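You operate a simulated robot arm through the tools that you are given. There is no shell and no other tool.

You run a simulated robot arm. Do the job below in one go: nothing can be reset, and whatever is moved stays where it is left.

Task
Slide Ewan Drummoch's card into the card holder and turn both catches on.
Fine: The holder is on the red suitcase. Keep fingers clear of lids and flaps; drop and force nothing.

The check looks at the end state, three seconds after you hand in, the way a careful person would. Anything else that was tipped, shoved, dropped, spilled or broken makes it a failure. Lids that push on must go on centred and level and be pressed home; caps that screw on are set level and turned clockwise until they are tight.

Robot
A 6-joint arm with a two-finger gripper, fixed in place. Base frame: the origin is on the floor under the middle of its stand, x ahead of it, y to its left, z up; the work surface is at about z = 550. Lengths are in mm, angles in degrees, forces in N, time in s.
It reaches about 1572 mm from its shoulder. Its first joint turns from -166.0 to 166.0 degrees. Payload 2.45 kg.
Tool frame: the origin (TCP) lies between the finger pads and is the grasp point; the fingertips stand 20 mm ahead of it; z points along the fingers, y is the line along which they close. The gripper opens to 140 mm; its body begins 168 mm behind the TCP.
Orientation is that of the tool frame in the base frame, as a unit quaternion [x, y, z, w]. With the fingers straight down and closing along the base's y, the tool's x points along the base's -x, its y along +y and its z along -z.

Tools
- The arm moves only by the tool nudge_tool. Its argument "commands" is one flat list of numbers, 7 for each row, row after row: the shift along the tool's x, y, z in units of 250 mm (1.0 is 250 mm), then the turn, a rotation vector about the tool's x, y, z in units of 45 degrees (1.0 is 45 degrees), then the finger opening in mm, from 0 to 140. In form: [dx, dy, dz, wx, wy, wz, grip, dx, dy, dz, wx, wy, wz, grip, ...]. A call has 1 to 20 rows; each row is the pose to reach, as a shift and turn from the pose commanded when the call began, along the tool's axes at that moment. A call with a number of a shift or a turn outside -1 to 1 is refused whole. Each row takes 0.2 s and may step no farther than 50 mm and 8.6 degrees from the row before; otherwise, or with a gripper value out of range, the whole call is refused. Where a pose cannot be reached the arm comes as near as it can. A force on the tool above 50 N (or 10 N above the force at the start of the call, whichever is more), or a blocked arm, ends the call early, and 0.2 s more pass. The fingers move at their own pace (about 45 mm/s each) and stop on an object; they squeeze with about 25 N. The grip force told is the motor's: it shows also when the fingers shut on nothing. Time passes only in rows, and 0.2 s behind the last, so rows that repeat a pose let the fingers close. It gives the time, the measured TCP pose, the force on the tool (base axes), the opening and the grip force at its end, in the units of the frame above (readings bear some noise), with the torque about the TCP (base axes, N m) and any sound that the robot's microphone picked up.
- Cameras (640 x 400 px; columns grow to the right, rows downward): "scene" is fixed at [402.4, -647.6, 1163.5]; the picture's right is [0.95, -0.30, 0.00], its down [-0.09, -0.29, -0.95] and it looks along [0.29, 0.91, -0.31] (base axes); focal length 366 px, centre (320, 200). "wrist" rides on the gripper at [78, 11, -209] in the tool frame; the picture's right is [-0.14, 0.99, 0.00], its down [-0.92, -0.13, -0.37] and it looks along [-0.37, -0.05, 0.93] (tool axes); focal length 280 px, centre (320, 200). There is no depth. A picture from a camera that has moved, and an enlarged one, comes with that camera's place and axes in the base frame and with its lens. The place of the scene camera against the robot may be out by one fixed shift of up to 25 mm in any direction.
- grab_frame(camera): a new picture of that camera. The clock stands still meanwhile.
- zoom(camera, box): a new picture of the part [left, top, right, bottom] of that camera's present view, enlarged. The clock stands still meanwhile.
- close_job(): hands the job in; it is judged then, once.

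Places have to be worked out from the pictures, the camera data and where the tool is seen. Open the gripper and draw the arm clear of the work before you hand the job in, unless the task says otherwise.

The tools are called after "Request:" by a JSON object that holds its "method" and its "body". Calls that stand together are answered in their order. nudge_tool: Moves the arm, as the interface text tells. Its arguments: {"type":"object","properties":{"commands":{"type":"array"}},"required":["commands"]} The other tools are called the same way: grab_frame (camera) takes a picture; zoom (camera, box) takes an enlarged picture of a part of a camera's view; close_job () hands the job in.

At the start:

```text
time: 0.0
eef_pos: [805.8, 480.5, 1030.5]
tool_rot: [-0.001, 1.0, 0.001, 0.001]
wrist_force: [0.3, -0.6, 0.0]
ft_torque: [-0.02, 0.0, 0.01]
opening: 139.9
finger_force: 0.2
```

scene: 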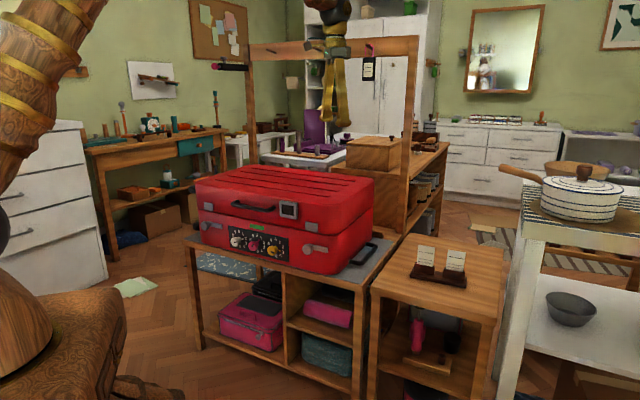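
wrist: 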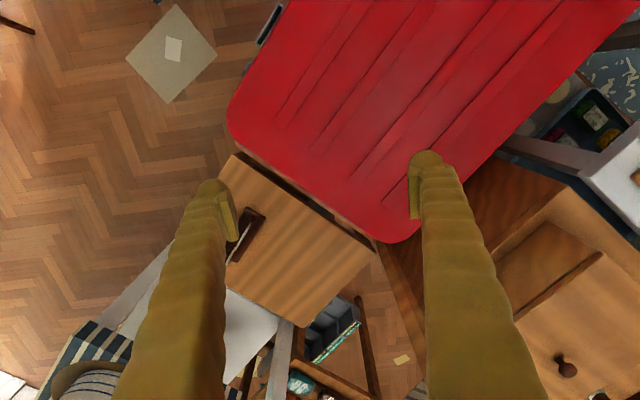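

I start by looking closer at the suitcase and the cards in the stand.

Request:
{"method": "zoom", "body": {"camera": "scene", "box": [180, 160, 390, 290]}}

Request:
{"method": "zoom", "body": {"camera": "scene", "box": [390, 230, 490, 300]}}

Request:
{"method": "zoom", "body": {"camera": "scene", "box": [260, 190, 330, 230]}}

Request:
{"method": "zoom", "body": {"camera": "scene", "box": [220, 220, 300, 265]}}

```text
3.05 times, centred on (285, 225) of scene
camera zoom: at [402.4, -647.6, 1163.5], right [0.95, -0.3, 0.0], down [-0.09, -0.29, -0.95], along [0.29, 0.91, -0.31], focal length 1116 px, centre (427, 124)
```

zoom: 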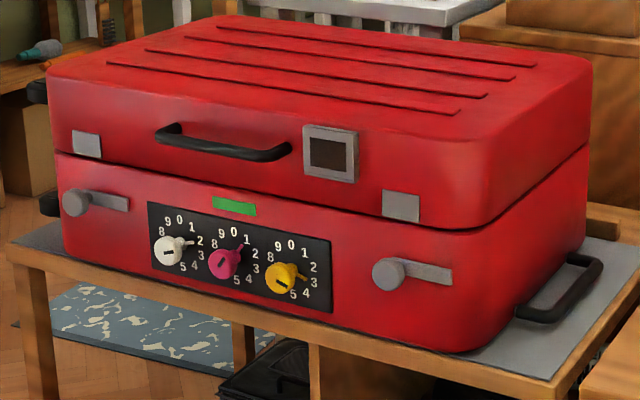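

```text
5.71 times, centred on (440, 265) of scene
camera zoom: at [402.4, -647.6, 1163.5], right [0.95, -0.3, 0.0], down [-0.09, -0.29, -0.95], along [0.29, 0.91, -0.31], focal length 2093 px, centre (-366, -171)
```

zoom: 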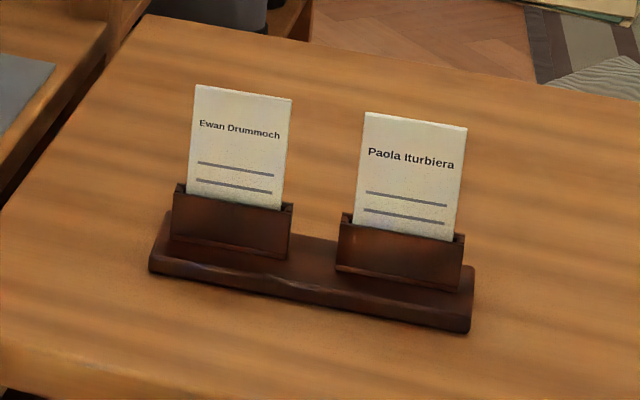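

```text
9.14 times, centred on (295, 210) of scene
camera zoom: at [402.4, -647.6, 1163.5], right [0.95, -0.3, 0.0], down [-0.09, -0.29, -0.95], along [0.29, 0.91, -0.31], focal length 3349 px, centre (549, 109)
```

zoom: 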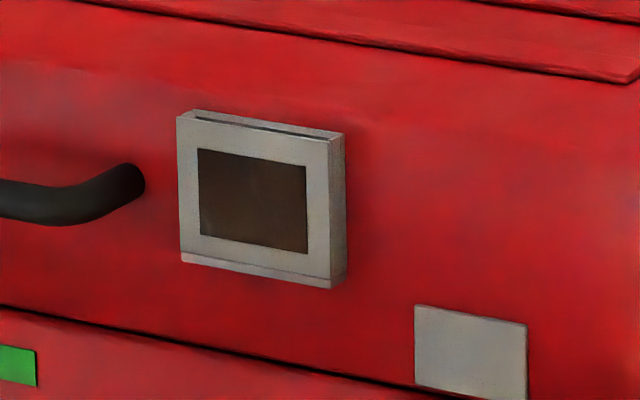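

```text
8.00 times, centred on (260, 242) of scene
camera zoom: at [402.4, -647.6, 1163.5], right [0.95, -0.3, 0.0], down [-0.09, -0.29, -0.95], along [0.29, 0.91, -0.31], focal length 2930 px, centre (800, -140)
```

zoom: 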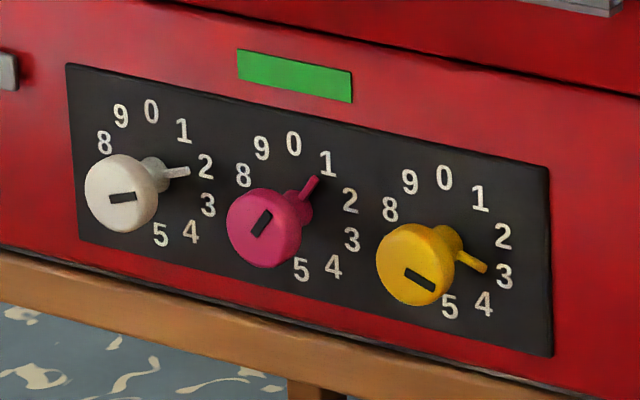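

The catches are the grey levers low on the front, currently pointing sideways with strike plates on the lid above their pivots. I look at the gripper's fingers and the wrist view enlarged.

Request:
{"method": "zoom", "body": {"camera": "scene", "box": [280, 0, 400, 150]}}

Request:
{"method": "zoom", "body": {"camera": "wrist", "box": [200, 150, 400, 300]}}

Request:
{"method": "zoom", "body": {"camera": "scene", "box": [360, 220, 520, 320]}}

```text
2.67 times, centred on (340, 75) of scene
camera zoom: at [402.4, -647.6, 1163.5], right [0.95, -0.3, 0.0], down [-0.09, -0.29, -0.95], along [0.29, 0.91, -0.31], focal length 977 px, centre (267, 533)
```

zoom: 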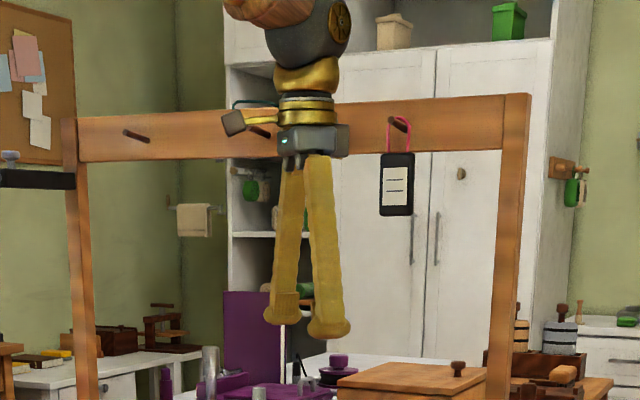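

```text
2.67 times, centred on (300, 225) of wrist
camera zoom: at [729.1, 491.0, 1239.8], right [0.14, 0.99, 0.0], down [0.92, -0.13, 0.37], along [0.37, -0.05, -0.93], focal length 748 px, centre (373, 133)
```

zoom: 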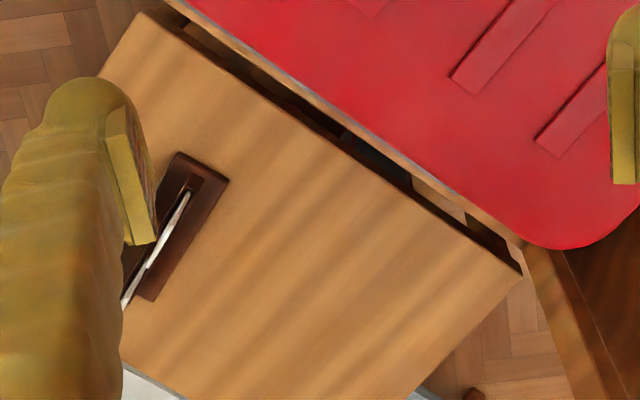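

```text
4.00 times, centred on (440, 270) of scene
camera zoom: at [402.4, -647.6, 1163.5], right [0.95, -0.3, 0.0], down [-0.09, -0.29, -0.95], along [0.29, 0.91, -0.31], focal length 1465 px, centre (-160, -80)
```

zoom: 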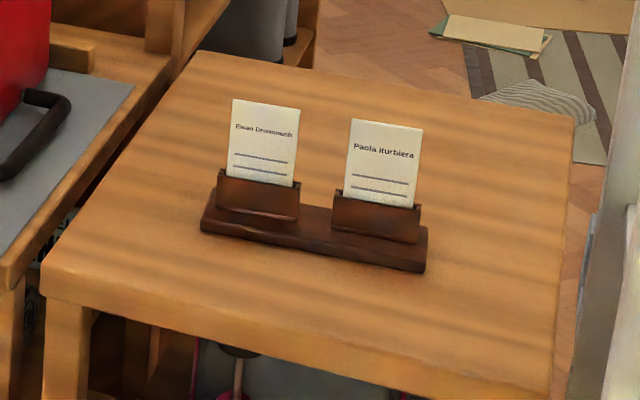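

The card stand lies near [1080, 234] on the small table with its row running at about -34°. I carry the open gripper high over to Ewan's card and turn it 34° so the fingers close across the card, then look.

Request:
{"method": "nudge_tool", "body": {"commands": [-0.0956, -0.0888, 0.04, 0, 0, 0.0756, 140, -0.1912, -0.1776, 0.08, 0, 0, 0.1512, 140, -0.2868, -0.2664, 0.12, 0, 0, 0.2268, 140, -0.3824, -0.3552, 0.16, 0, 0, 0.3024, 140, -0.478, -0.444, 0.2, 0, 0, 0.378, 140, -0.5736, -0.5328, 0.24, 0, 0, 0.4536, 140, -0.6692, -0.6216, 0.28, 0, 0, 0.5292, 140, -0.7648, -0.7104, 0.32, 0, 0, 0.6048, 140, -0.8604, -0.7992, 0.36, 0, 0, 0.6804, 140, -0.956, -0.888, 0.4, 0, 0, 0.756, 140]}}

```text
time: 2.2
eef_pos: [1047.8, 257.5, 932.1]
tool_rot: [0.293, 0.956, 0.001, 0.0]
wrist_force: [-0.8, -0.3, 0.6]
ft_torque: [-0.01, -0.02, -0.03]
opening: 139.7
finger_force: 0.0
```

The tool is over the stand area; I look with the wrist camera and the scene camera.

Request:
{"method": "grab_frame", "body": {"camera": "wrist"}}

Request:
{"method": "grab_frame", "body": {"camera": "scene"}}

```text
taken
camera wrist: at [989.4, 310.6, 1141.0], right [0.67, 0.74, 0.0], down [0.69, -0.62, 0.37], along [0.28, -0.25, -0.93], focal length 280 px, centre (320, 200)
```

wrist: 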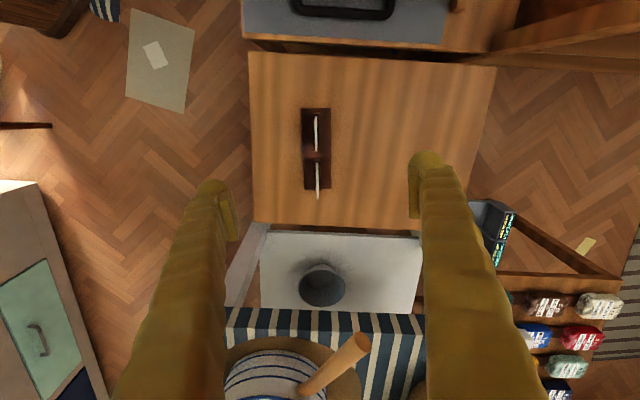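

```text
taken
```

scene: 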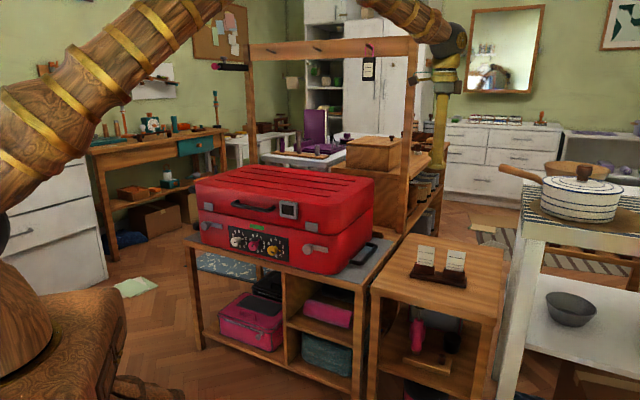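

Request:
{"method": "zoom", "body": {"camera": "wrist", "box": [240, 90, 400, 210]}}

Request:
{"method": "zoom", "body": {"camera": "wrist", "box": [290, 100, 350, 205]}}

```text
3.33 times, centred on (320, 150) of wrist
camera zoom: at [989.4, 310.6, 1141.0], right [0.67, 0.74, 0.0], down [0.69, -0.62, 0.37], along [0.28, -0.25, -0.93], focal length 935 px, centre (320, 367)
```

zoom: 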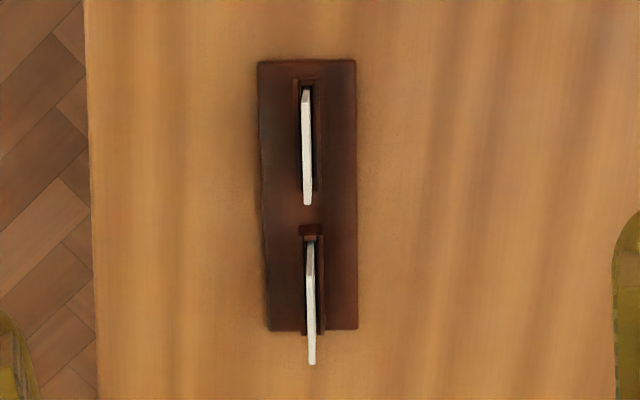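

```text
3.81 times, centred on (320, 152) of wrist
camera zoom: at [989.4, 310.6, 1141.0], right [0.67, 0.74, 0.0], down [0.69, -0.62, 0.37], along [0.28, -0.25, -0.93], focal length 1068 px, centre (320, 381)
```

zoom: 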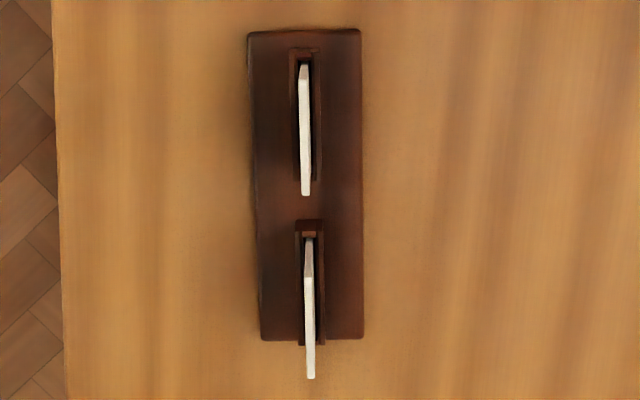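

The cards stand vertical, aligned with the stand at about -42°. I turn the tool about 7.6° more and come down to about z = 760 above Ewan's card for a closer view.

Request:
{"method": "nudge_tool", "body": {"commands": [-0.002, -0.005, 0.115, 0, 0, 0.03, 140, -0.004, -0.01, 0.23, 0, 0, 0.06, 140, -0.006, -0.015, 0.345, 0, 0, 0.09, 140, -0.008, -0.02, 0.46, 0, 0, 0.12, 140, -0.01, -0.025, 0.575, 0, 0, 0.15, 140, -0.011, -0.029, 0.688, 0, 0, 0.17, 140]}}

Request:
{"method": "grab_frame", "body": {"camera": "wrist"}}

Request:
{"method": "zoom", "body": {"camera": "wrist", "box": [270, 80, 370, 230]}}

Request:
{"method": "zoom", "body": {"camera": "scene", "box": [390, 190, 490, 300]}}

```text
time: 3.6
eef_pos: [1043.7, 251.5, 759.7]
tool_rot: [0.355, 0.935, 0.0, 0.001]
wrist_force: [-0.6, 1.6, 0.8]
ft_torque: [0.03, -0.01, 0.0]
opening: 139.8
finger_force: 0.0
```

```text
taken
camera wrist: at [992.2, 310.9, 968.0], right [0.76, 0.65, 0.0], down [0.6, -0.71, 0.37], along [0.24, -0.28, -0.93], focal length 280 px, centre (320, 200)
```

wrist: 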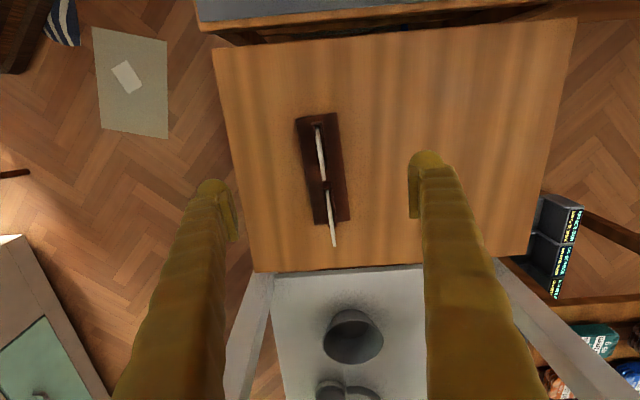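

```text
2.67 times, centred on (320, 155) of wrist
camera zoom: at [992.2, 310.9, 968.0], right [0.76, 0.65, 0.0], down [0.6, -0.71, 0.37], along [0.24, -0.28, -0.93], focal length 748 px, centre (320, 320)
```

zoom: 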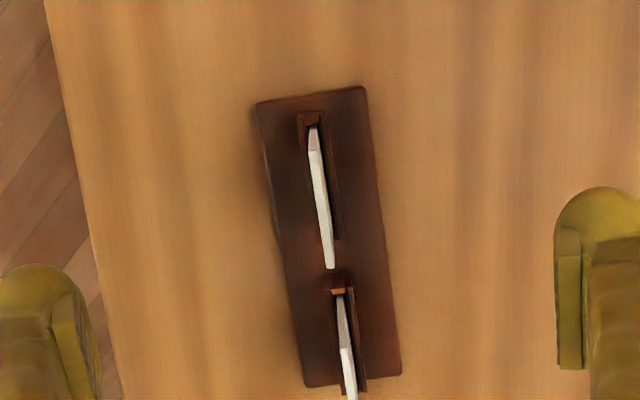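

```text
3.64 times, centred on (440, 245) of scene
camera zoom: at [402.4, -647.6, 1163.5], right [0.95, -0.3, 0.0], down [-0.09, -0.29, -0.95], along [0.29, 0.91, -0.31], focal length 1332 px, centre (-116, 36)
```

zoom: 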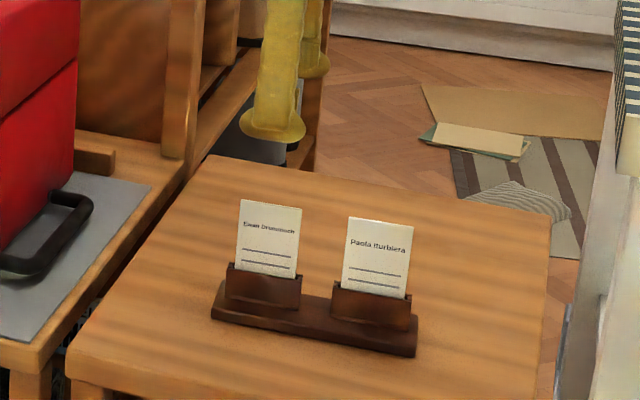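

From two views Ewan's card top edge runs from about [1024.5, 269.7] to [1063.4, 234.5], top near z = 642, width about 52 mm. Before grasping it I want to see the suitcase front (holder and catches) up close, so I raise, swing back and begin tilting the tool towards the suitcase front.

Request:
{"method": "nudge_tool", "body": {"commands": [0.0, 0.0, -0.12, 0, 0, 0, 140, 0.0, -0.02, -0.26, 0, 0, 0, 140, 0.05, -0.05, -0.42, -0.05, 0, 0, 140, 0.12, -0.09, -0.56, -0.15, 0, 0, 140, 0.2, -0.14, -0.7, -0.25, 0, 0, 140, 0.28, -0.19, -0.82, -0.37, 0, 0, 140, 0.38, -0.25, -0.9, -0.5, 0, 0, 140, 0.48, -0.31, -0.96, -0.62, 0, 0, 140, 0.58, -0.37, -0.96, -0.75, 0, 0, 140, 0.68, -0.42, -0.96, -0.87, 0, 0, 140, 0.76, -0.46, -0.96, -1.0, 0, 0, 140]}}

Request:
{"method": "grab_frame", "body": {"camera": "wrist"}}

Request:
{"method": "grab_frame", "body": {"camera": "scene"}}

```text
time: 6.0
eef_pos: [824.8, 290.7, 998.0]
tool_rot: [0.329, 0.863, 0.359, 0.137]
wrist_force: [0.6, 0.8, 0.4]
ft_torque: [0.02, 0.0, -0.02]
opening: 140.4
finger_force: 0.0
```

```text
taken
camera wrist: at [673.6, 237.3, 1153.4], right [0.57, 0.43, 0.7], down [0.45, -0.87, 0.17], along [0.69, 0.22, -0.69], focal length 280 px, centre (320, 200)
```

wrist: 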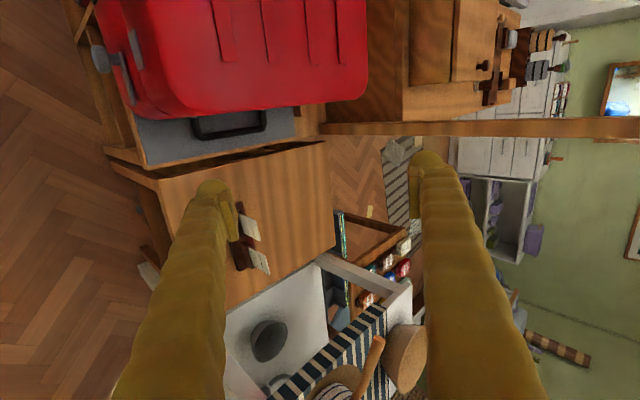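

```text
taken
```

scene: 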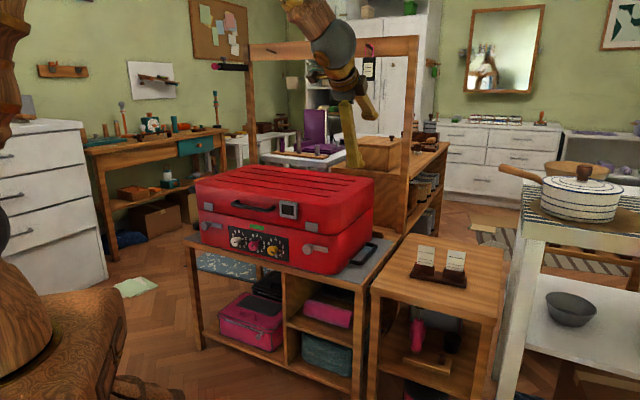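

The tilt works. I carry on to a pose in front of the right half of the suitcase, fingers pointing level at its front face, about 150 mm away.

Request:
{"method": "nudge_tool", "body": {"commands": [0.08, -0.05, 0.02, -0.08, 0, 0, 140, 0.16, -0.1, 0.04, -0.16, 0, 0, 140, 0.24, -0.16, 0.06, -0.25, 0, 0, 140, 0.32, -0.24, 0.09, -0.33, 0, 0, 140, 0.4, -0.32, 0.12, -0.42, 0, 0, 140, 0.47, -0.42, 0.15, -0.5, 0, 0, 140, 0.54, -0.52, 0.19, -0.58, 0, 0, 140, 0.6, -0.62, 0.23, -0.67, 0, 0, 140, 0.65, -0.72, 0.27, -0.75, 0, 0, 140, 0.69, -0.82, 0.3, -0.83, 0, 0, 140, 0.73, -0.91, 0.33, -0.92, 0, 0, 140, 0.746, -0.986, 0.361, -1.0, 0, 0, 140]}}

Request:
{"method": "grab_frame", "body": {"camera": "wrist"}}

Request:
{"method": "grab_frame", "body": {"camera": "scene"}}

```text
time: 8.6
eef_pos: [651.0, 341.2, 743.9]
tool_rot: [0.249, 0.66, 0.663, 0.252]
wrist_force: [0.9, -0.6, 0.3]
ft_torque: [-0.02, -0.02, 0.0]
opening: 139.9
finger_force: 0.1
out of reach, approached as far as the arm can: row 8, 9, 10, 11, 12
```

```text
taken
camera wrist: at [454.6, 236.4, 752.3], right [0.1, -0.09, 0.99], down [0.45, -0.89, -0.13], along [0.89, 0.45, -0.05], focal length 280 px, centre (320, 200)
```

wrist: 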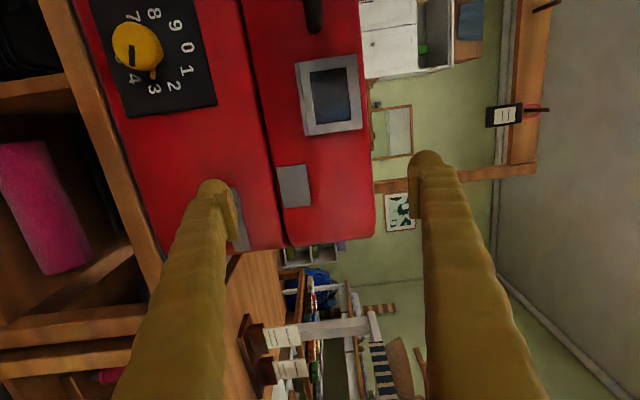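

```text
taken
```

scene: 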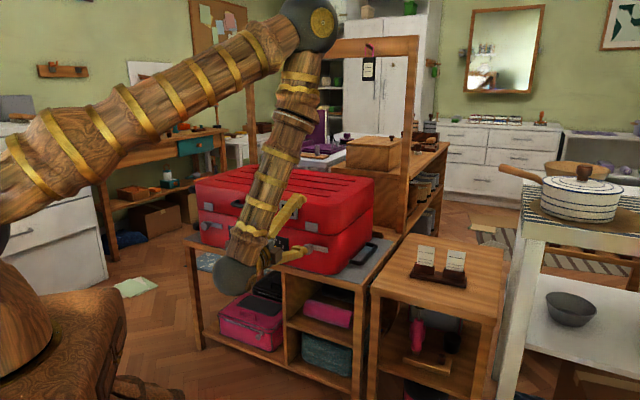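

The arm stopped a bit nearer to the face than asked (too folded), but the orientation is level and square to the suitcase front. I shift down 100 mm and narrow the fingers to 70 mm to bring the right catch between them, and look.

Request:
{"method": "nudge_tool", "body": {"commands": [0, -0.1, 0, 0, 0, 0, 110, 0, -0.2, 0, 0, 0, 0, 90, 0, -0.3, 0, 0, 0, 0, 70, 0, -0.4, 0, 0, 0, 0, 70]}}

Request:
{"method": "grab_frame", "body": {"camera": "wrist"}}

Request:
{"method": "grab_frame", "body": {"camera": "scene"}}

```text
time: 9.6
eef_pos: [650.9, 342.2, 641.5]
tool_rot: [0.25, 0.661, 0.662, 0.252]
wrist_force: [0.3, -0.7, -0.9]
ft_torque: [0.01, 0.06, 0.01]
opening: 70.2
finger_force: 0.0
```

```text
taken
camera wrist: at [454.5, 237.0, 652.0], right [0.1, -0.09, 0.99], down [0.44, -0.89, -0.13], along [0.89, 0.45, -0.05], focal length 280 px, centre (320, 200)
```

wrist: 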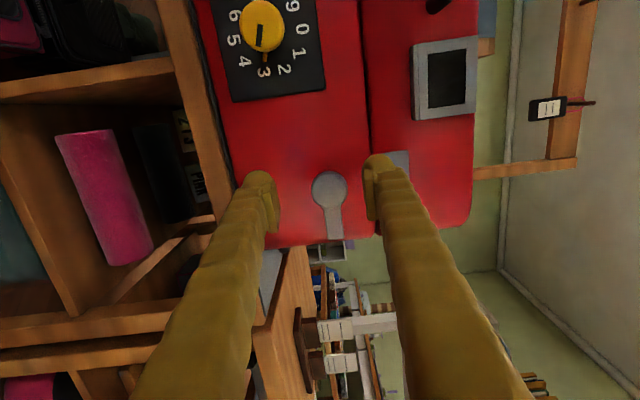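

```text
taken
```

scene: 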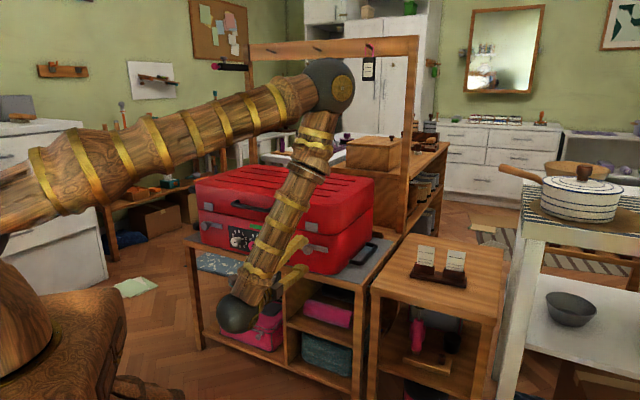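

Request:
{"method": "zoom", "body": {"camera": "wrist", "box": [270, 130, 420, 260]}}

Request:
{"method": "zoom", "body": {"camera": "wrist", "box": [380, 10, 500, 140]}}

Request:
{"method": "zoom", "body": {"camera": "scene", "box": [230, 200, 340, 300]}}

```text
3.08 times, centred on (345, 195) of wrist
camera zoom: at [454.5, 237.0, 652.0], right [0.1, -0.09, 0.99], down [0.44, -0.89, -0.13], along [0.89, 0.45, -0.05], focal length 863 px, centre (243, 215)
```

zoom: 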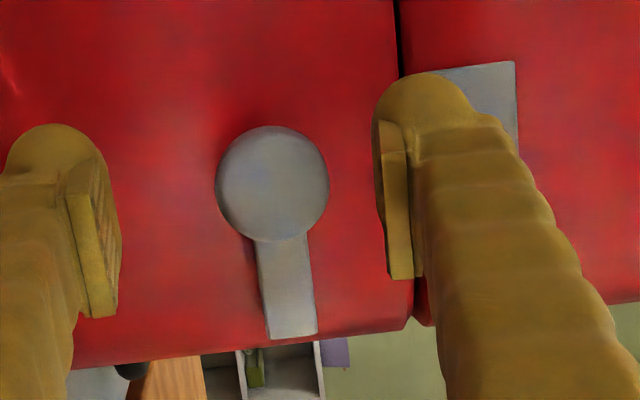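

```text
3.08 times, centred on (440, 75) of wrist
camera zoom: at [454.5, 237.0, 652.0], right [0.1, -0.09, 0.99], down [0.44, -0.89, -0.13], along [0.89, 0.45, -0.05], focal length 863 px, centre (-49, 585)
```

zoom: 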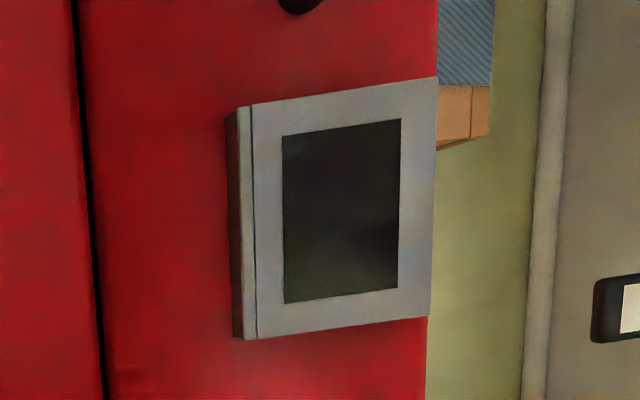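

```text
4.00 times, centred on (285, 250) of scene
camera zoom: at [402.4, -647.6, 1163.5], right [0.95, -0.3, 0.0], down [-0.09, -0.29, -0.95], along [0.29, 0.91, -0.31], focal length 1465 px, centre (460, 0)
```

zoom: 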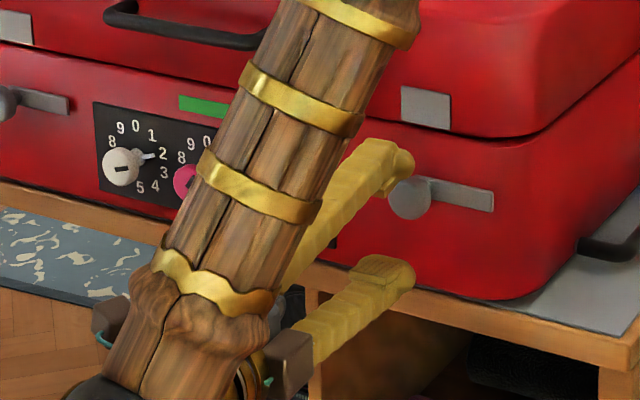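

The knob-like catch head sits between the fingers; the face seems nearer than I first thought (about 75 mm ahead of the TCP). For a sound depth I take a second view from 50 mm left and 40 mm higher.

Request:
{"method": "nudge_tool", "body": {"commands": [0.05, 0.05, 0, 0, 0, 0, 70, 0.1, 0.1, 0, 0, 0, 0, 70, 0.15, 0.16, 0, 0, 0, 0, 70, 0.2, 0.16, 0, 0, 0, 0, 70]}}

Request:
{"method": "grab_frame", "body": {"camera": "wrist"}}

Request:
{"method": "zoom", "body": {"camera": "wrist", "box": [220, 180, 420, 305]}}

Request:
{"method": "zoom", "body": {"camera": "wrist", "box": [340, 60, 480, 200]}}

```text
time: 10.6
eef_pos: [627.7, 373.0, 688.4]
tool_rot: [0.25, 0.665, 0.659, 0.248]
wrist_force: [-1.0, -1.0, -0.4]
ft_torque: [0.0, 0.01, 0.0]
opening: 69.8
finger_force: 0.0
out of reach, approached as far as the arm can: row 2, 3, 4
```

```text
taken
camera wrist: at [432.5, 267.6, 700.7], right [0.11, -0.08, 0.99], down [0.45, -0.88, -0.12], along [0.89, 0.46, -0.06], focal length 280 px, centre (320, 200)
```

wrist: 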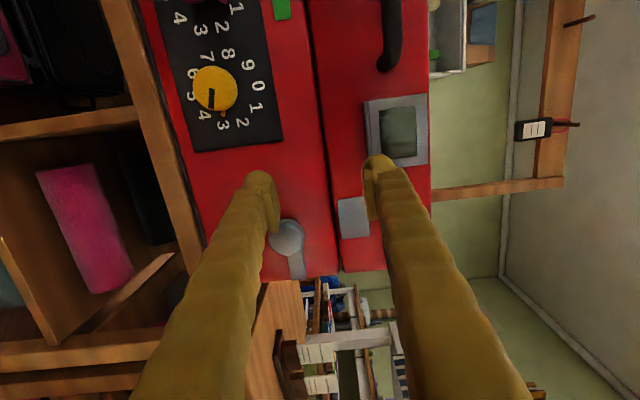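

```text
3.20 times, centred on (320, 242) of wrist
camera zoom: at [432.5, 267.6, 700.7], right [0.11, -0.08, 0.99], down [0.45, -0.88, -0.12], along [0.89, 0.46, -0.06], focal length 897 px, centre (320, 64)
```

zoom: 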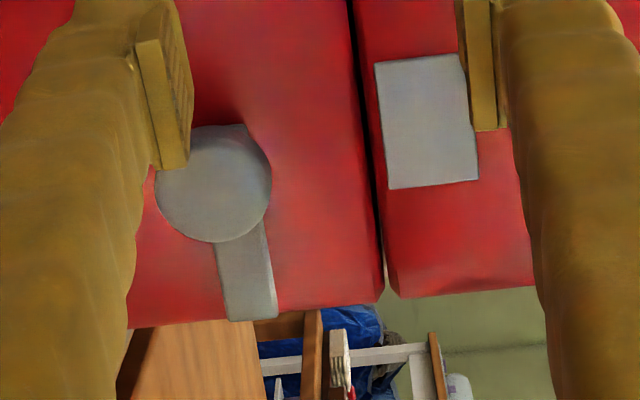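

```text
2.86 times, centred on (410, 130) of wrist
camera zoom: at [432.5, 267.6, 700.7], right [0.11, -0.08, 0.99], down [0.45, -0.88, -0.12], along [0.89, 0.46, -0.06], focal length 801 px, centre (63, 400)
```

zoom: 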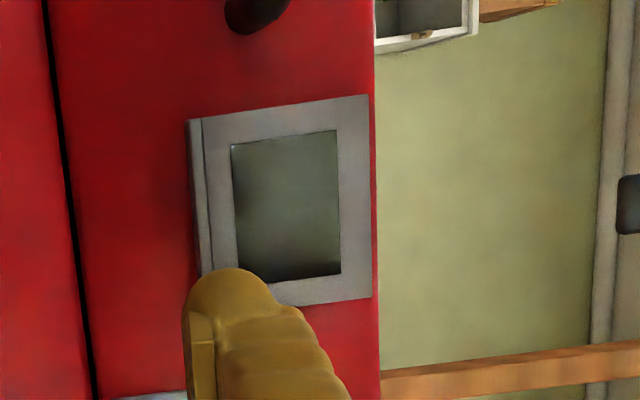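

Triangulating the two views: the right catch head's front centre is near [673.5, 356, 649.6], diameter about 33 mm, standing 30 mm off the face; its bar is 65 mm long and the lid plate spans z 702-728 above it. I go down first, then right, to line up in front of the head with the fingers above and below it.

Request:
{"method": "nudge_tool", "body": {"commands": [0, -0.08, -0.04, 0, 0, 0, 64, 0, -0.156, -0.041, 0, 0, 0, 58, -0.06, -0.156, -0.041, 0, 0, 0, 56, -0.12, -0.156, -0.041, 0, 0, 0, 56, -0.182, -0.156, -0.041, 0, 0, 0, 56, -0.182, -0.156, -0.041, 0, 0, 0, 56]}}

Request:
{"method": "grab_frame", "body": {"camera": "wrist"}}

Request:
{"method": "zoom", "body": {"camera": "scene", "box": [250, 200, 350, 300]}}

```text
time: 12.0
eef_pos: [653.9, 336.7, 648.8]
tool_rot: [0.251, 0.66, 0.662, 0.251]
wrist_force: [0.5, -0.3, 0.5]
ft_torque: [0.02, 0.04, -0.02]
opening: 56.0
finger_force: 0.1
out of reach, approached as far as the arm can: row 1, 2, 3
```

```text
taken
camera wrist: at [458.0, 231.9, 659.0], right [0.1, -0.09, 0.99], down [0.44, -0.89, -0.13], along [0.89, 0.45, -0.05], focal length 280 px, centre (320, 200)
```

wrist: 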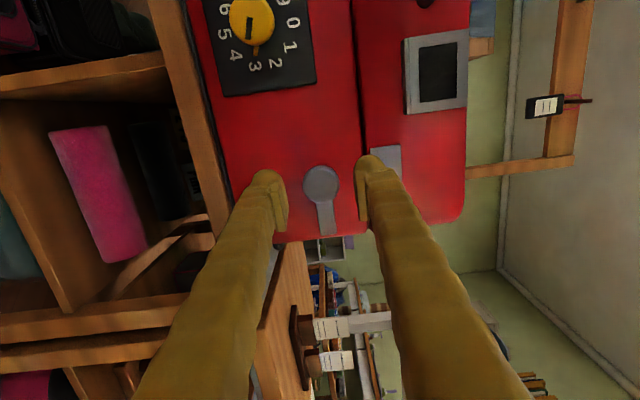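

```text
4.00 times, centred on (300, 250) of scene
camera zoom: at [402.4, -647.6, 1163.5], right [0.95, -0.3, 0.0], down [-0.09, -0.29, -0.95], along [0.29, 0.91, -0.31], focal length 1465 px, centre (400, 0)
```

zoom: 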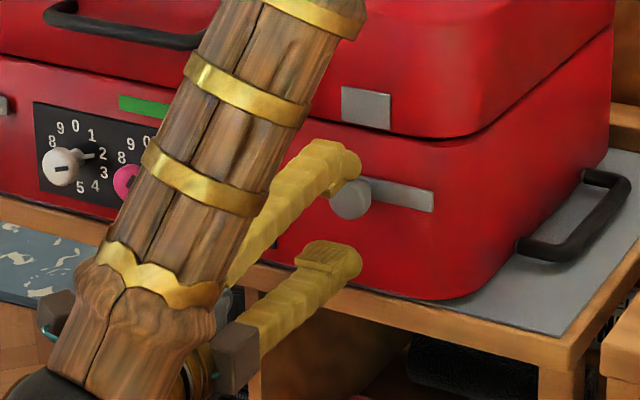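

Request:
{"method": "zoom", "body": {"camera": "wrist", "box": [240, 140, 400, 250]}}

```text
3.64 times, centred on (320, 195) of wrist
camera zoom: at [458.0, 231.9, 659.0], right [0.1, -0.09, 0.99], down [0.44, -0.89, -0.13], along [0.89, 0.45, -0.05], focal length 1020 px, centre (320, 218)
```

zoom: 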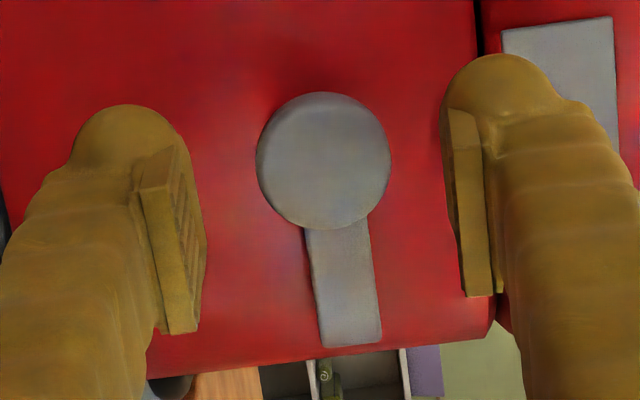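

The head is centred between the fingers (within 1 mm). I move straight in 26 mm so the pads flank the head, with the tips about 8 mm short of the bar.

Request:
{"method": "nudge_tool", "body": {"commands": [0, 0.002, 0.035, 0, 0, 0, 56, 0, 0.004, 0.07, 0, 0, 0, 56, 0, 0.004, 0.104, 0, 0, 0, 56, 0, 0.004, 0.104, 0, 0, 0, 56]}}

Request:
{"method": "zoom", "body": {"camera": "wrist", "box": [240, 140, 400, 250]}}

Request:
{"method": "zoom", "body": {"camera": "scene", "box": [250, 200, 350, 300]}}

```text
time: 13.0
eef_pos: [671.7, 355.9, 650.9]
tool_rot: [0.251, 0.661, 0.661, 0.252]
wrist_force: [0.0, -0.4, -0.6]
ft_torque: [0.01, -0.01, -0.01]
opening: 55.8
finger_force: 0.1
```

```text
3.64 times, centred on (320, 195) of wrist
camera zoom: at [475.8, 251.6, 661.0], right [0.1, -0.09, 0.99], down [0.44, -0.89, -0.13], along [0.89, 0.45, -0.05], focal length 1020 px, centre (320, 218)
```

zoom: 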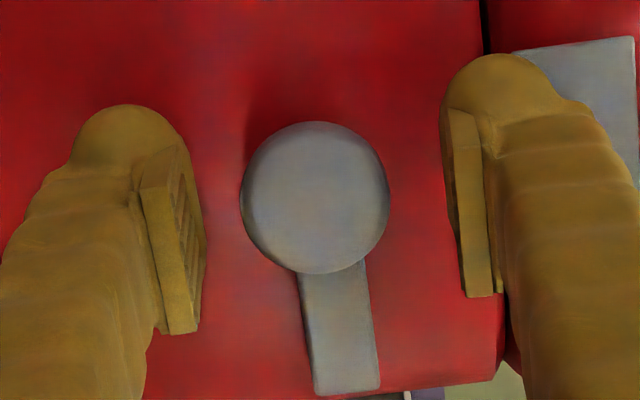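

```text
4.00 times, centred on (300, 250) of scene
camera zoom: at [402.4, -647.6, 1163.5], right [0.95, -0.3, 0.0], down [-0.09, -0.29, -0.95], along [0.29, 0.91, -0.31], focal length 1465 px, centre (400, 0)
```

zoom: 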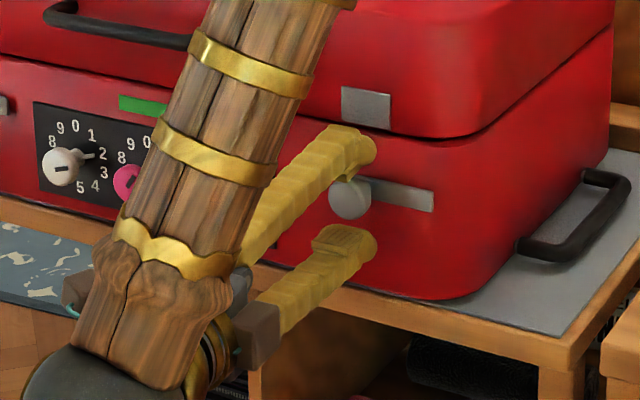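

The head sits a little right and low of centre; I trim 2 mm right, 1 mm down, 4 mm in and then close gently on it.

Request:
{"method": "nudge_tool", "body": {"commands": [-0.008, -0.004, 0.016, 0, 0, 0, 56, -0.008, -0.004, 0.016, 0, 0, 0, 44, -0.008, -0.004, 0.016, 0, 0, 0, 36, -0.008, -0.004, 0.016, 0, 0, 0, 30, -0.008, -0.004, 0.016, 0, 0, 0, 28, -0.008, -0.004, 0.016, 0, 0, 0, 28]}}

Request:
{"method": "zoom", "body": {"camera": "wrist", "box": [240, 140, 400, 250]}}

```text
time: 14.4
eef_pos: [675.3, 356.9, 648.8]
tool_rot: [0.251, 0.66, 0.662, 0.251]
wrist_force: [8.0, 26.0, 0.3]
ft_torque: [0.03, -0.02, 0.02]
opening: 31.1
finger_force: 25.1
```

```text
3.64 times, centred on (320, 195) of wrist
camera zoom: at [479.9, 252.8, 659.8], right [0.1, -0.09, 0.99], down [0.44, -0.89, -0.13], along [0.89, 0.45, -0.05], focal length 1020 px, centre (320, 218)
```

zoom: 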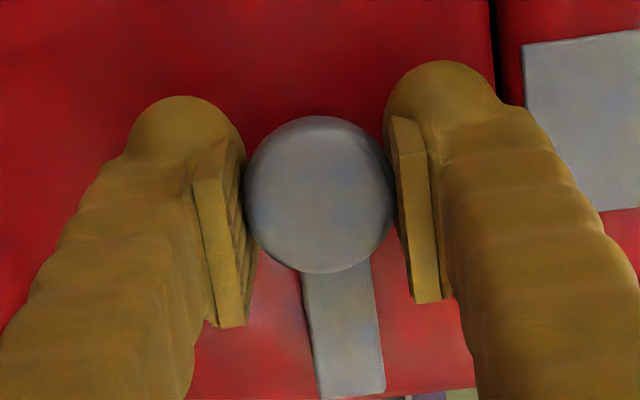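

The head is held (31 mm opening, grip 25 N) and well centred. I now turn it counter-clockwise as seen from the front in small steps, first 45°.

Request:
{"method": "nudge_tool", "body": {"commands": [0, 0, -0.002, 0, 0, -0.1, 28, 0, 0, -0.002, 0, 0, -0.2, 28, 0, 0, -0.002, 0, 0, -0.3, 28]}}

Request:
{"method": "zoom", "body": {"camera": "wrist", "box": [240, 140, 400, 250]}}

Request:
{"method": "zoom", "body": {"camera": "scene", "box": [250, 200, 350, 300]}}

```text
time: 15.2
eef_pos: [676.8, 357.1, 648.5]
tool_rot: [0.171, 0.685, 0.628, 0.327]
wrist_force: [7.6, 30.0, -0.3]
ft_torque: [-0.07, 0.11, 0.06]
opening: 30.4
finger_force: 24.8
```

```text
3.64 times, centred on (320, 195) of wrist
camera zoom: at [479.7, 253.2, 641.1], right [-0.08, 0.06, 0.99], down [0.45, -0.89, 0.09], along [0.89, 0.45, 0.04], focal length 1020 px, centre (320, 218)
```

zoom: 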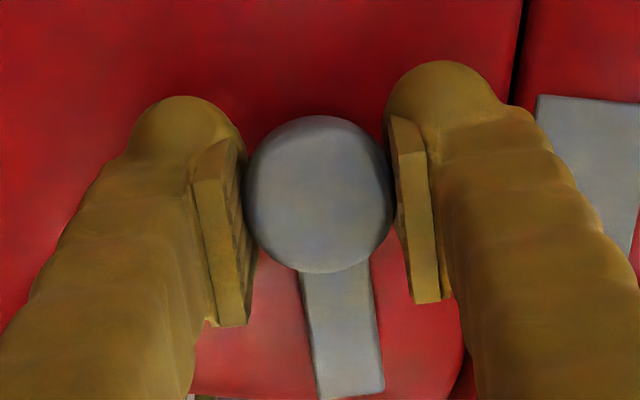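

```text
4.00 times, centred on (300, 250) of scene
camera zoom: at [402.4, -647.6, 1163.5], right [0.95, -0.3, 0.0], down [-0.09, -0.29, -0.95], along [0.29, 0.91, -0.31], focal length 1465 px, centre (400, 0)
```

zoom: 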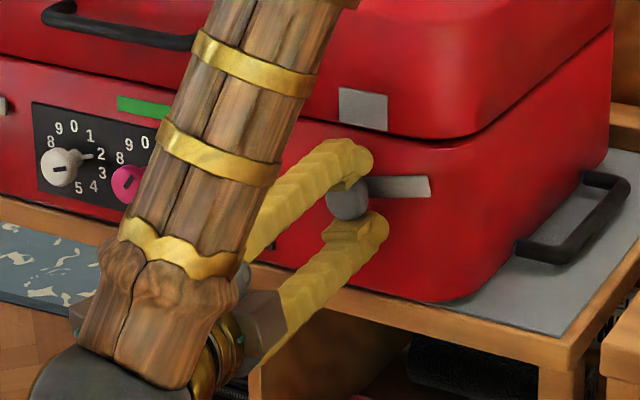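

The bar follows the turn, but the 30 N pull along the tool axis suggests the head tapers behind and the grip is wedging the case towards me. I release, back out 7 mm and regrip only on the head's rim.

Request:
{"method": "nudge_tool", "body": {"commands": [0, 0, 0, 0, 0, 0, 40, 0, 0, 0, 0, 0, 0, 48, 0, 0, 0, 0, 0, 0, 52, 0, 0, -0.015, 0, 0, 0, 52, 0, 0, -0.028, 0, 0, 0, 52, 0, 0, -0.028, 0, 0, 0, 52]}}

Request:
{"method": "zoom", "body": {"camera": "wrist", "box": [240, 140, 400, 250]}}

Request:
{"method": "zoom", "body": {"camera": "scene", "box": [250, 200, 350, 300]}}

```text
time: 16.6
eef_pos: [672.3, 352.9, 649.6]
tool_rot: [0.172, 0.686, 0.627, 0.327]
wrist_force: [0.3, 0.1, 0.0]
ft_torque: [0.02, 0.0, 0.02]
opening: 51.9
finger_force: 0.1
```

```text
3.64 times, centred on (320, 195) of wrist
camera zoom: at [475.6, 248.0, 641.6], right [-0.07, 0.06, 1.0], down [0.45, -0.89, 0.09], along [0.89, 0.45, 0.04], focal length 1020 px, centre (320, 218)
```

zoom: 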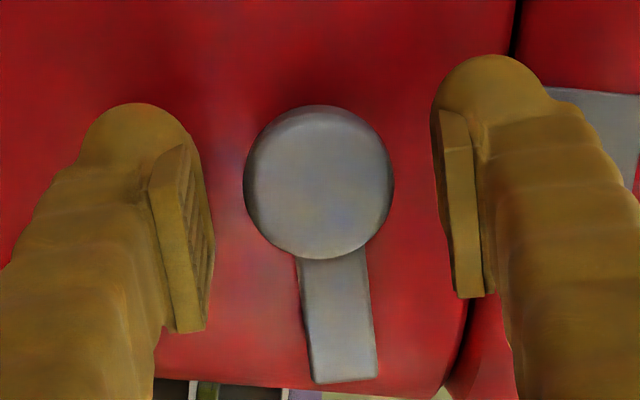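

```text
4.00 times, centred on (300, 250) of scene
camera zoom: at [402.4, -647.6, 1163.5], right [0.95, -0.3, 0.0], down [-0.09, -0.29, -0.95], along [0.29, 0.91, -0.31], focal length 1465 px, centre (400, 0)
```

zoom: 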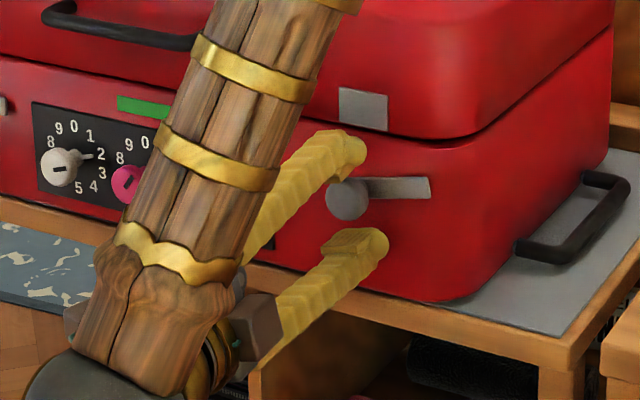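

The bar stays where I turned it (about 13°), forces are zero. The rim seems about 9 mm thick and the tips now overlap it by about 11 mm, so I back 3 mm more and close again, watching the force.

Request:
{"method": "nudge_tool", "body": {"commands": [0, -0.002, -0.012, 0, 0, 0, 52, 0, -0.002, -0.012, 0, 0, 0, 42, 0, -0.002, -0.012, 0, 0, 0, 36, 0, -0.002, -0.012, 0, 0, 0, 32, 0, -0.002, -0.012, 0, 0, 0, 30, 0, -0.002, -0.012, 0, 0, 0, 30]}}

Request:
{"method": "zoom", "body": {"camera": "wrist", "box": [240, 140, 400, 250]}}

```text
time: 18.0
eef_pos: [670.2, 350.9, 648.0]
tool_rot: [0.172, 0.685, 0.627, 0.328]
wrist_force: [-0.9, -1.7, 4.2]
ft_torque: [0.05, -0.05, 0.0]
opening: 32.8
finger_force: 2.7
```

```text
3.64 times, centred on (320, 195) of wrist
camera zoom: at [473.6, 245.6, 641.0], right [-0.07, 0.06, 1.0], down [0.45, -0.89, 0.09], along [0.89, 0.45, 0.04], focal length 1020 px, centre (320, 218)
```

zoom: 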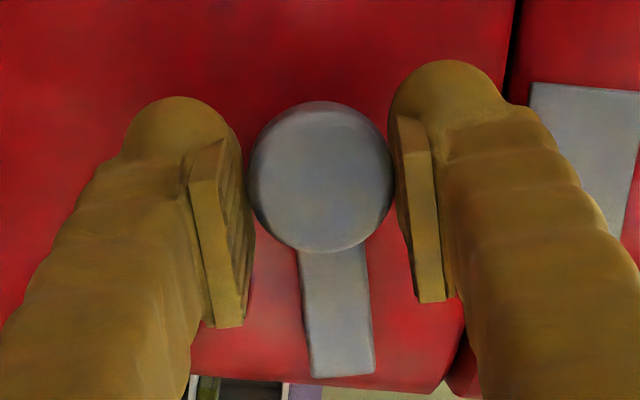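

The rim is now held at 32.8 mm with no axial pull. I tighten and turn a further 10°, checking forces.

Request:
{"method": "nudge_tool", "body": {"commands": [0, 0, 0, 0, 0, 0, 26, 0, 0, 0, 0, 0, 0, 26, 0, 0, 0, 0, 0, -0.11, 26, 0, 0, 0, 0, 0, -0.22, 26]}}

Request:
{"method": "zoom", "body": {"camera": "wrist", "box": [240, 140, 400, 250]}}

Request:
{"method": "zoom", "body": {"camera": "scene", "box": [250, 200, 350, 300]}}

```text
time: 19.0
eef_pos: [669.8, 350.6, 649.6]
tool_rot: [0.111, 0.696, 0.597, 0.382]
wrist_force: [-5.4, -0.4, 31.8]
ft_torque: [0.24, -0.16, 0.13]
opening: 31.5
finger_force: 25.5
```

```text
3.64 times, centred on (320, 195) of wrist
camera zoom: at [475.5, 244.1, 627.4], right [-0.2, 0.18, 0.96], down [0.42, -0.87, 0.25], along [0.88, 0.46, 0.1], focal length 1020 px, centre (320, 218)
```

zoom: 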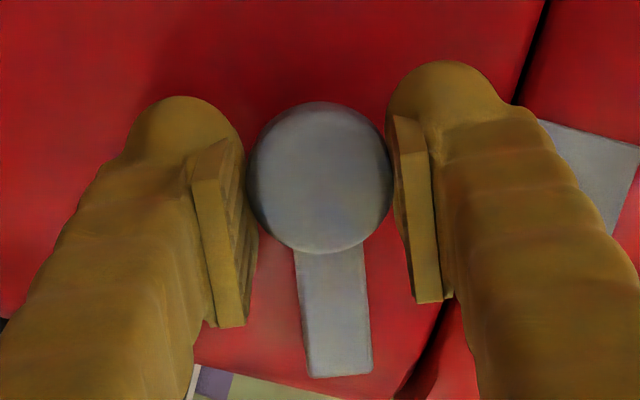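

```text
4.00 times, centred on (300, 250) of scene
camera zoom: at [402.4, -647.6, 1163.5], right [0.95, -0.3, 0.0], down [-0.09, -0.29, -0.95], along [0.29, 0.91, -0.31], focal length 1465 px, centre (400, 0)
```

zoom: 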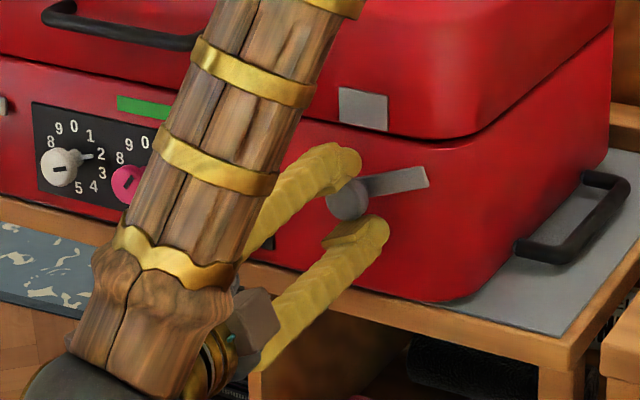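

Turned 23° so far; the 32 N upward force says the tool sits about 1.3 mm low of the head's axis. I shift up by that and keep turning another 32°.

Request:
{"method": "nudge_tool", "body": {"commands": [-0.0021, 0.0048, 0, 0, 0, 0, 26, -0.0021, 0.0048, 0, 0, 0, -0.12, 26, -0.0021, 0.0048, 0, 0, 0, -0.24, 26, -0.0021, 0.0048, 0, 0, 0, -0.36, 26]}}

```text
time: 20.0
eef_pos: [670.8, 349.8, 648.6]
tool_rot: [0.012, 0.707, 0.537, 0.461]
wrist_force: [-8.8, 9.4, 21.5]
ft_torque: [0.17, -0.07, 0.19]
opening: 31.4
finger_force: 24.8
```

Force is along the closing line (about 25 N), still about 1 mm off the axis; I shift that much along the tool's y and turn on.

Request:
{"method": "nudge_tool", "body": {"commands": [0, 0.004, 0, 0, 0, 0, 26, 0, 0.004, 0, 0, 0, -0.12, 26, 0, 0.004, 0, 0, 0, -0.24, 26, 0, 0.004, 0, 0, 0, -0.36, 26]}}

Request:
{"method": "zoom", "body": {"camera": "wrist", "box": [240, 140, 400, 250]}}

Request:
{"method": "zoom", "body": {"camera": "scene", "box": [250, 200, 350, 300]}}

```text
time: 21.0
eef_pos: [669.3, 350.4, 650.2]
tool_rot: [-0.088, 0.701, 0.466, 0.532]
wrist_force: [-12.0, -7.8, 4.1]
ft_torque: [-0.09, 0.09, 0.12]
opening: 31.3
finger_force: 25.2
```

```text
3.64 times, centred on (320, 195) of wrist
camera zoom: at [492.0, 228.7, 591.2], right [-0.56, 0.49, 0.67], down [0.22, -0.69, 0.69], along [0.8, 0.53, 0.28], focal length 1020 px, centre (320, 218)
```

zoom: 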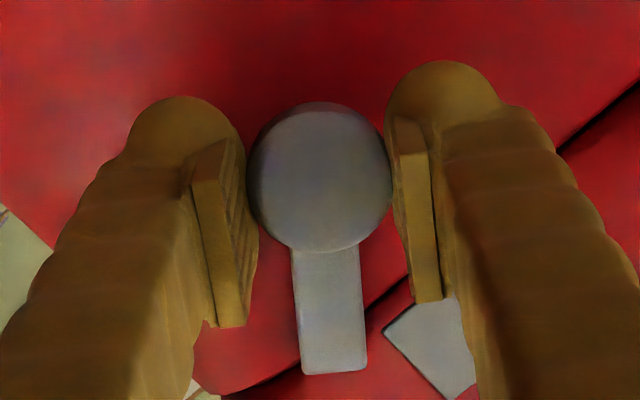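

```text
4.00 times, centred on (300, 250) of scene
camera zoom: at [402.4, -647.6, 1163.5], right [0.95, -0.3, 0.0], down [-0.09, -0.29, -0.95], along [0.29, 0.91, -0.31], focal length 1465 px, centre (400, 0)
```

zoom: 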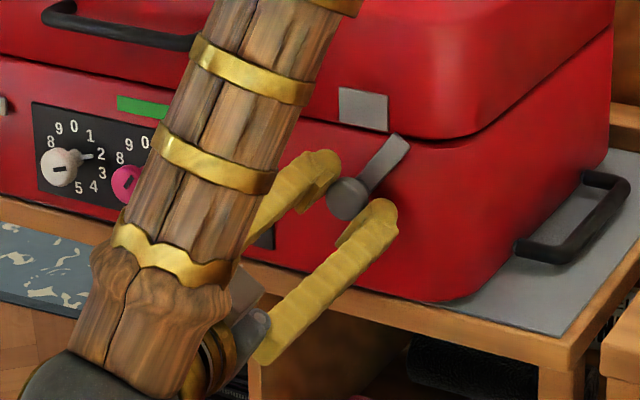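

Bar at about 56° with low forces. I turn the remaining 34°.

Request:
{"method": "nudge_tool", "body": {"commands": [0, 0, -0.0015, 0, 0, -0.12, 26, 0, 0, -0.0015, 0, 0, -0.25, 26, 0, 0, -0.0015, 0, 0, -0.38, 26, 0, 0, -0.0015, 0, 0, -0.51, 26, 0, 0, -0.0015, 0, 0, -0.64, 26, 0, 0, -0.0015, 0, 0, -0.75, 26]}}

Request:
{"method": "zoom", "body": {"camera": "wrist", "box": [240, 140, 400, 250]}}

Request:
{"method": "zoom", "body": {"camera": "scene", "box": [250, 200, 350, 300]}}

```text
time: 22.4
eef_pos: [673.2, 353.9, 650.6]
tool_rot: [-0.153, 0.69, 0.414, 0.573]
wrist_force: [3.8, -24.1, 0.1]
ft_torque: [-0.58, 0.48, -0.35]
opening: 32.6
finger_force: 25.1
out of reach, approached as far as the arm can: row 2, 3, 4, 5, 6
```

```text
3.64 times, centred on (320, 195) of wrist
camera zoom: at [504.2, 225.2, 584.4], right [-0.64, 0.57, 0.52], down [0.11, -0.6, 0.79], along [0.76, 0.56, 0.31], focal length 1020 px, centre (320, 218)
```

zoom: 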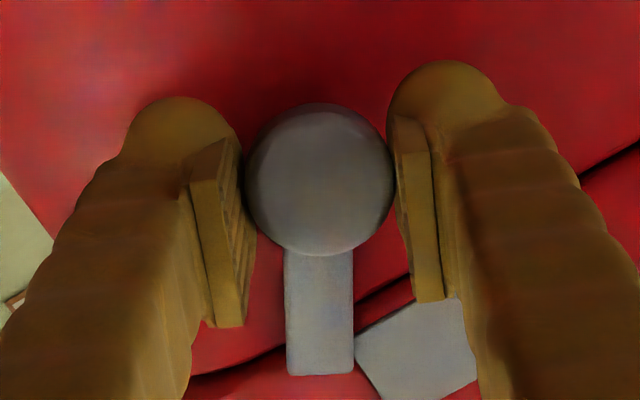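

```text
4.00 times, centred on (300, 250) of scene
camera zoom: at [402.4, -647.6, 1163.5], right [0.95, -0.3, 0.0], down [-0.09, -0.29, -0.95], along [0.29, 0.91, -0.31], focal length 1465 px, centre (400, 0)
```

zoom: 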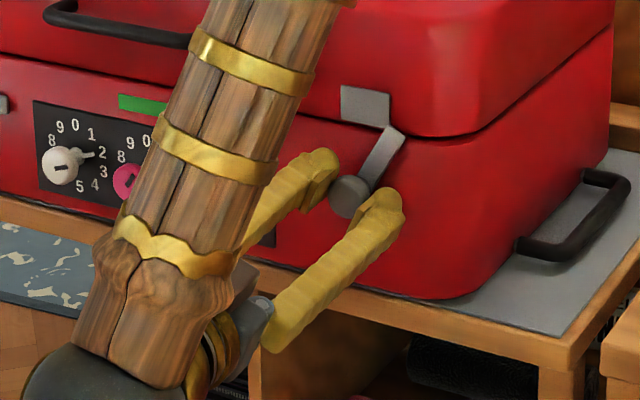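

The wrist joint hit its limit at about 66° of roll, so I release, back off 5 mm, turn the open fingers back 45° around the head and regrip.

Request:
{"method": "nudge_tool", "body": {"commands": [0, 0, 0, 0, 0, 0, 40, 0, 0, -0.01, 0, 0, 0, 50, 0, 0, -0.02, 0, 0, 0, 58, 0, 0, -0.02, 0, 0, 0.14, 58, 0, 0, -0.02, 0, 0, 0.28, 58, 0, 0, -0.02, 0, 0, 0.42, 58, 0, 0, -0.02, 0, 0, 0.56, 58, 0, 0, -0.02, 0, 0, 0.7, 58, 0, 0, -0.02, 0, 0, 0.85, 58, 0, 0, -0.02, 0, 0, 1.0, 58, 0, 0, -0.02, 0, 0, 1.0, 58]}}

Request:
{"method": "zoom", "body": {"camera": "wrist", "box": [240, 140, 400, 250]}}

Request:
{"method": "zoom", "body": {"camera": "scene", "box": [250, 200, 350, 300]}}

```text
time: 24.8
eef_pos: [669.3, 350.1, 651.8]
tool_rot: [0.125, 0.696, 0.602, 0.371]
wrist_force: [0.3, -0.2, 0.4]
ft_torque: [-0.02, 0.02, -0.02]
opening: 58.2
finger_force: 0.0
```

```text
3.64 times, centred on (320, 195) of wrist
camera zoom: at [474.2, 245.8, 633.1], right [-0.17, 0.16, 0.97], down [0.43, -0.88, 0.22], along [0.89, 0.45, 0.09], focal length 1020 px, centre (320, 218)
```

zoom: 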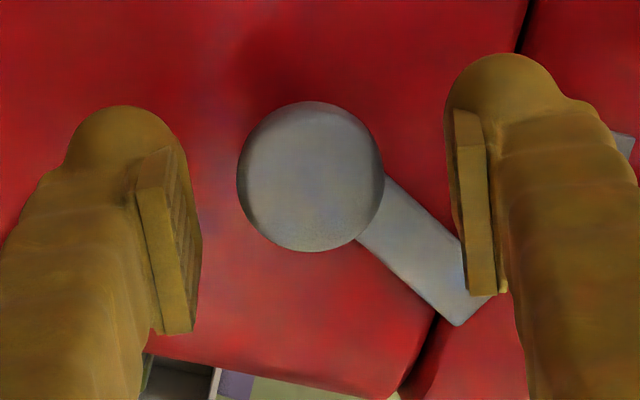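

```text
4.00 times, centred on (300, 250) of scene
camera zoom: at [402.4, -647.6, 1163.5], right [0.95, -0.3, 0.0], down [-0.09, -0.29, -0.95], along [0.29, 0.91, -0.31], focal length 1465 px, centre (400, 0)
```

zoom: 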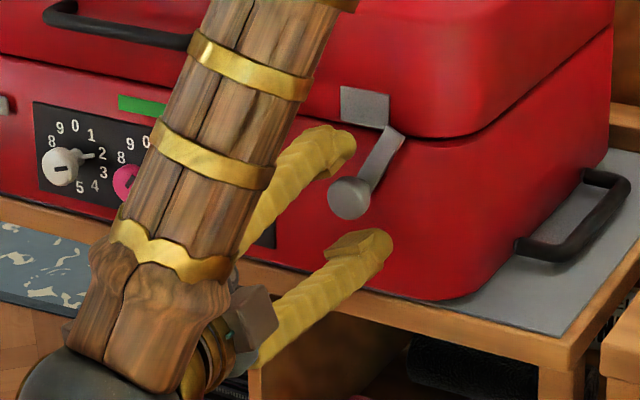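

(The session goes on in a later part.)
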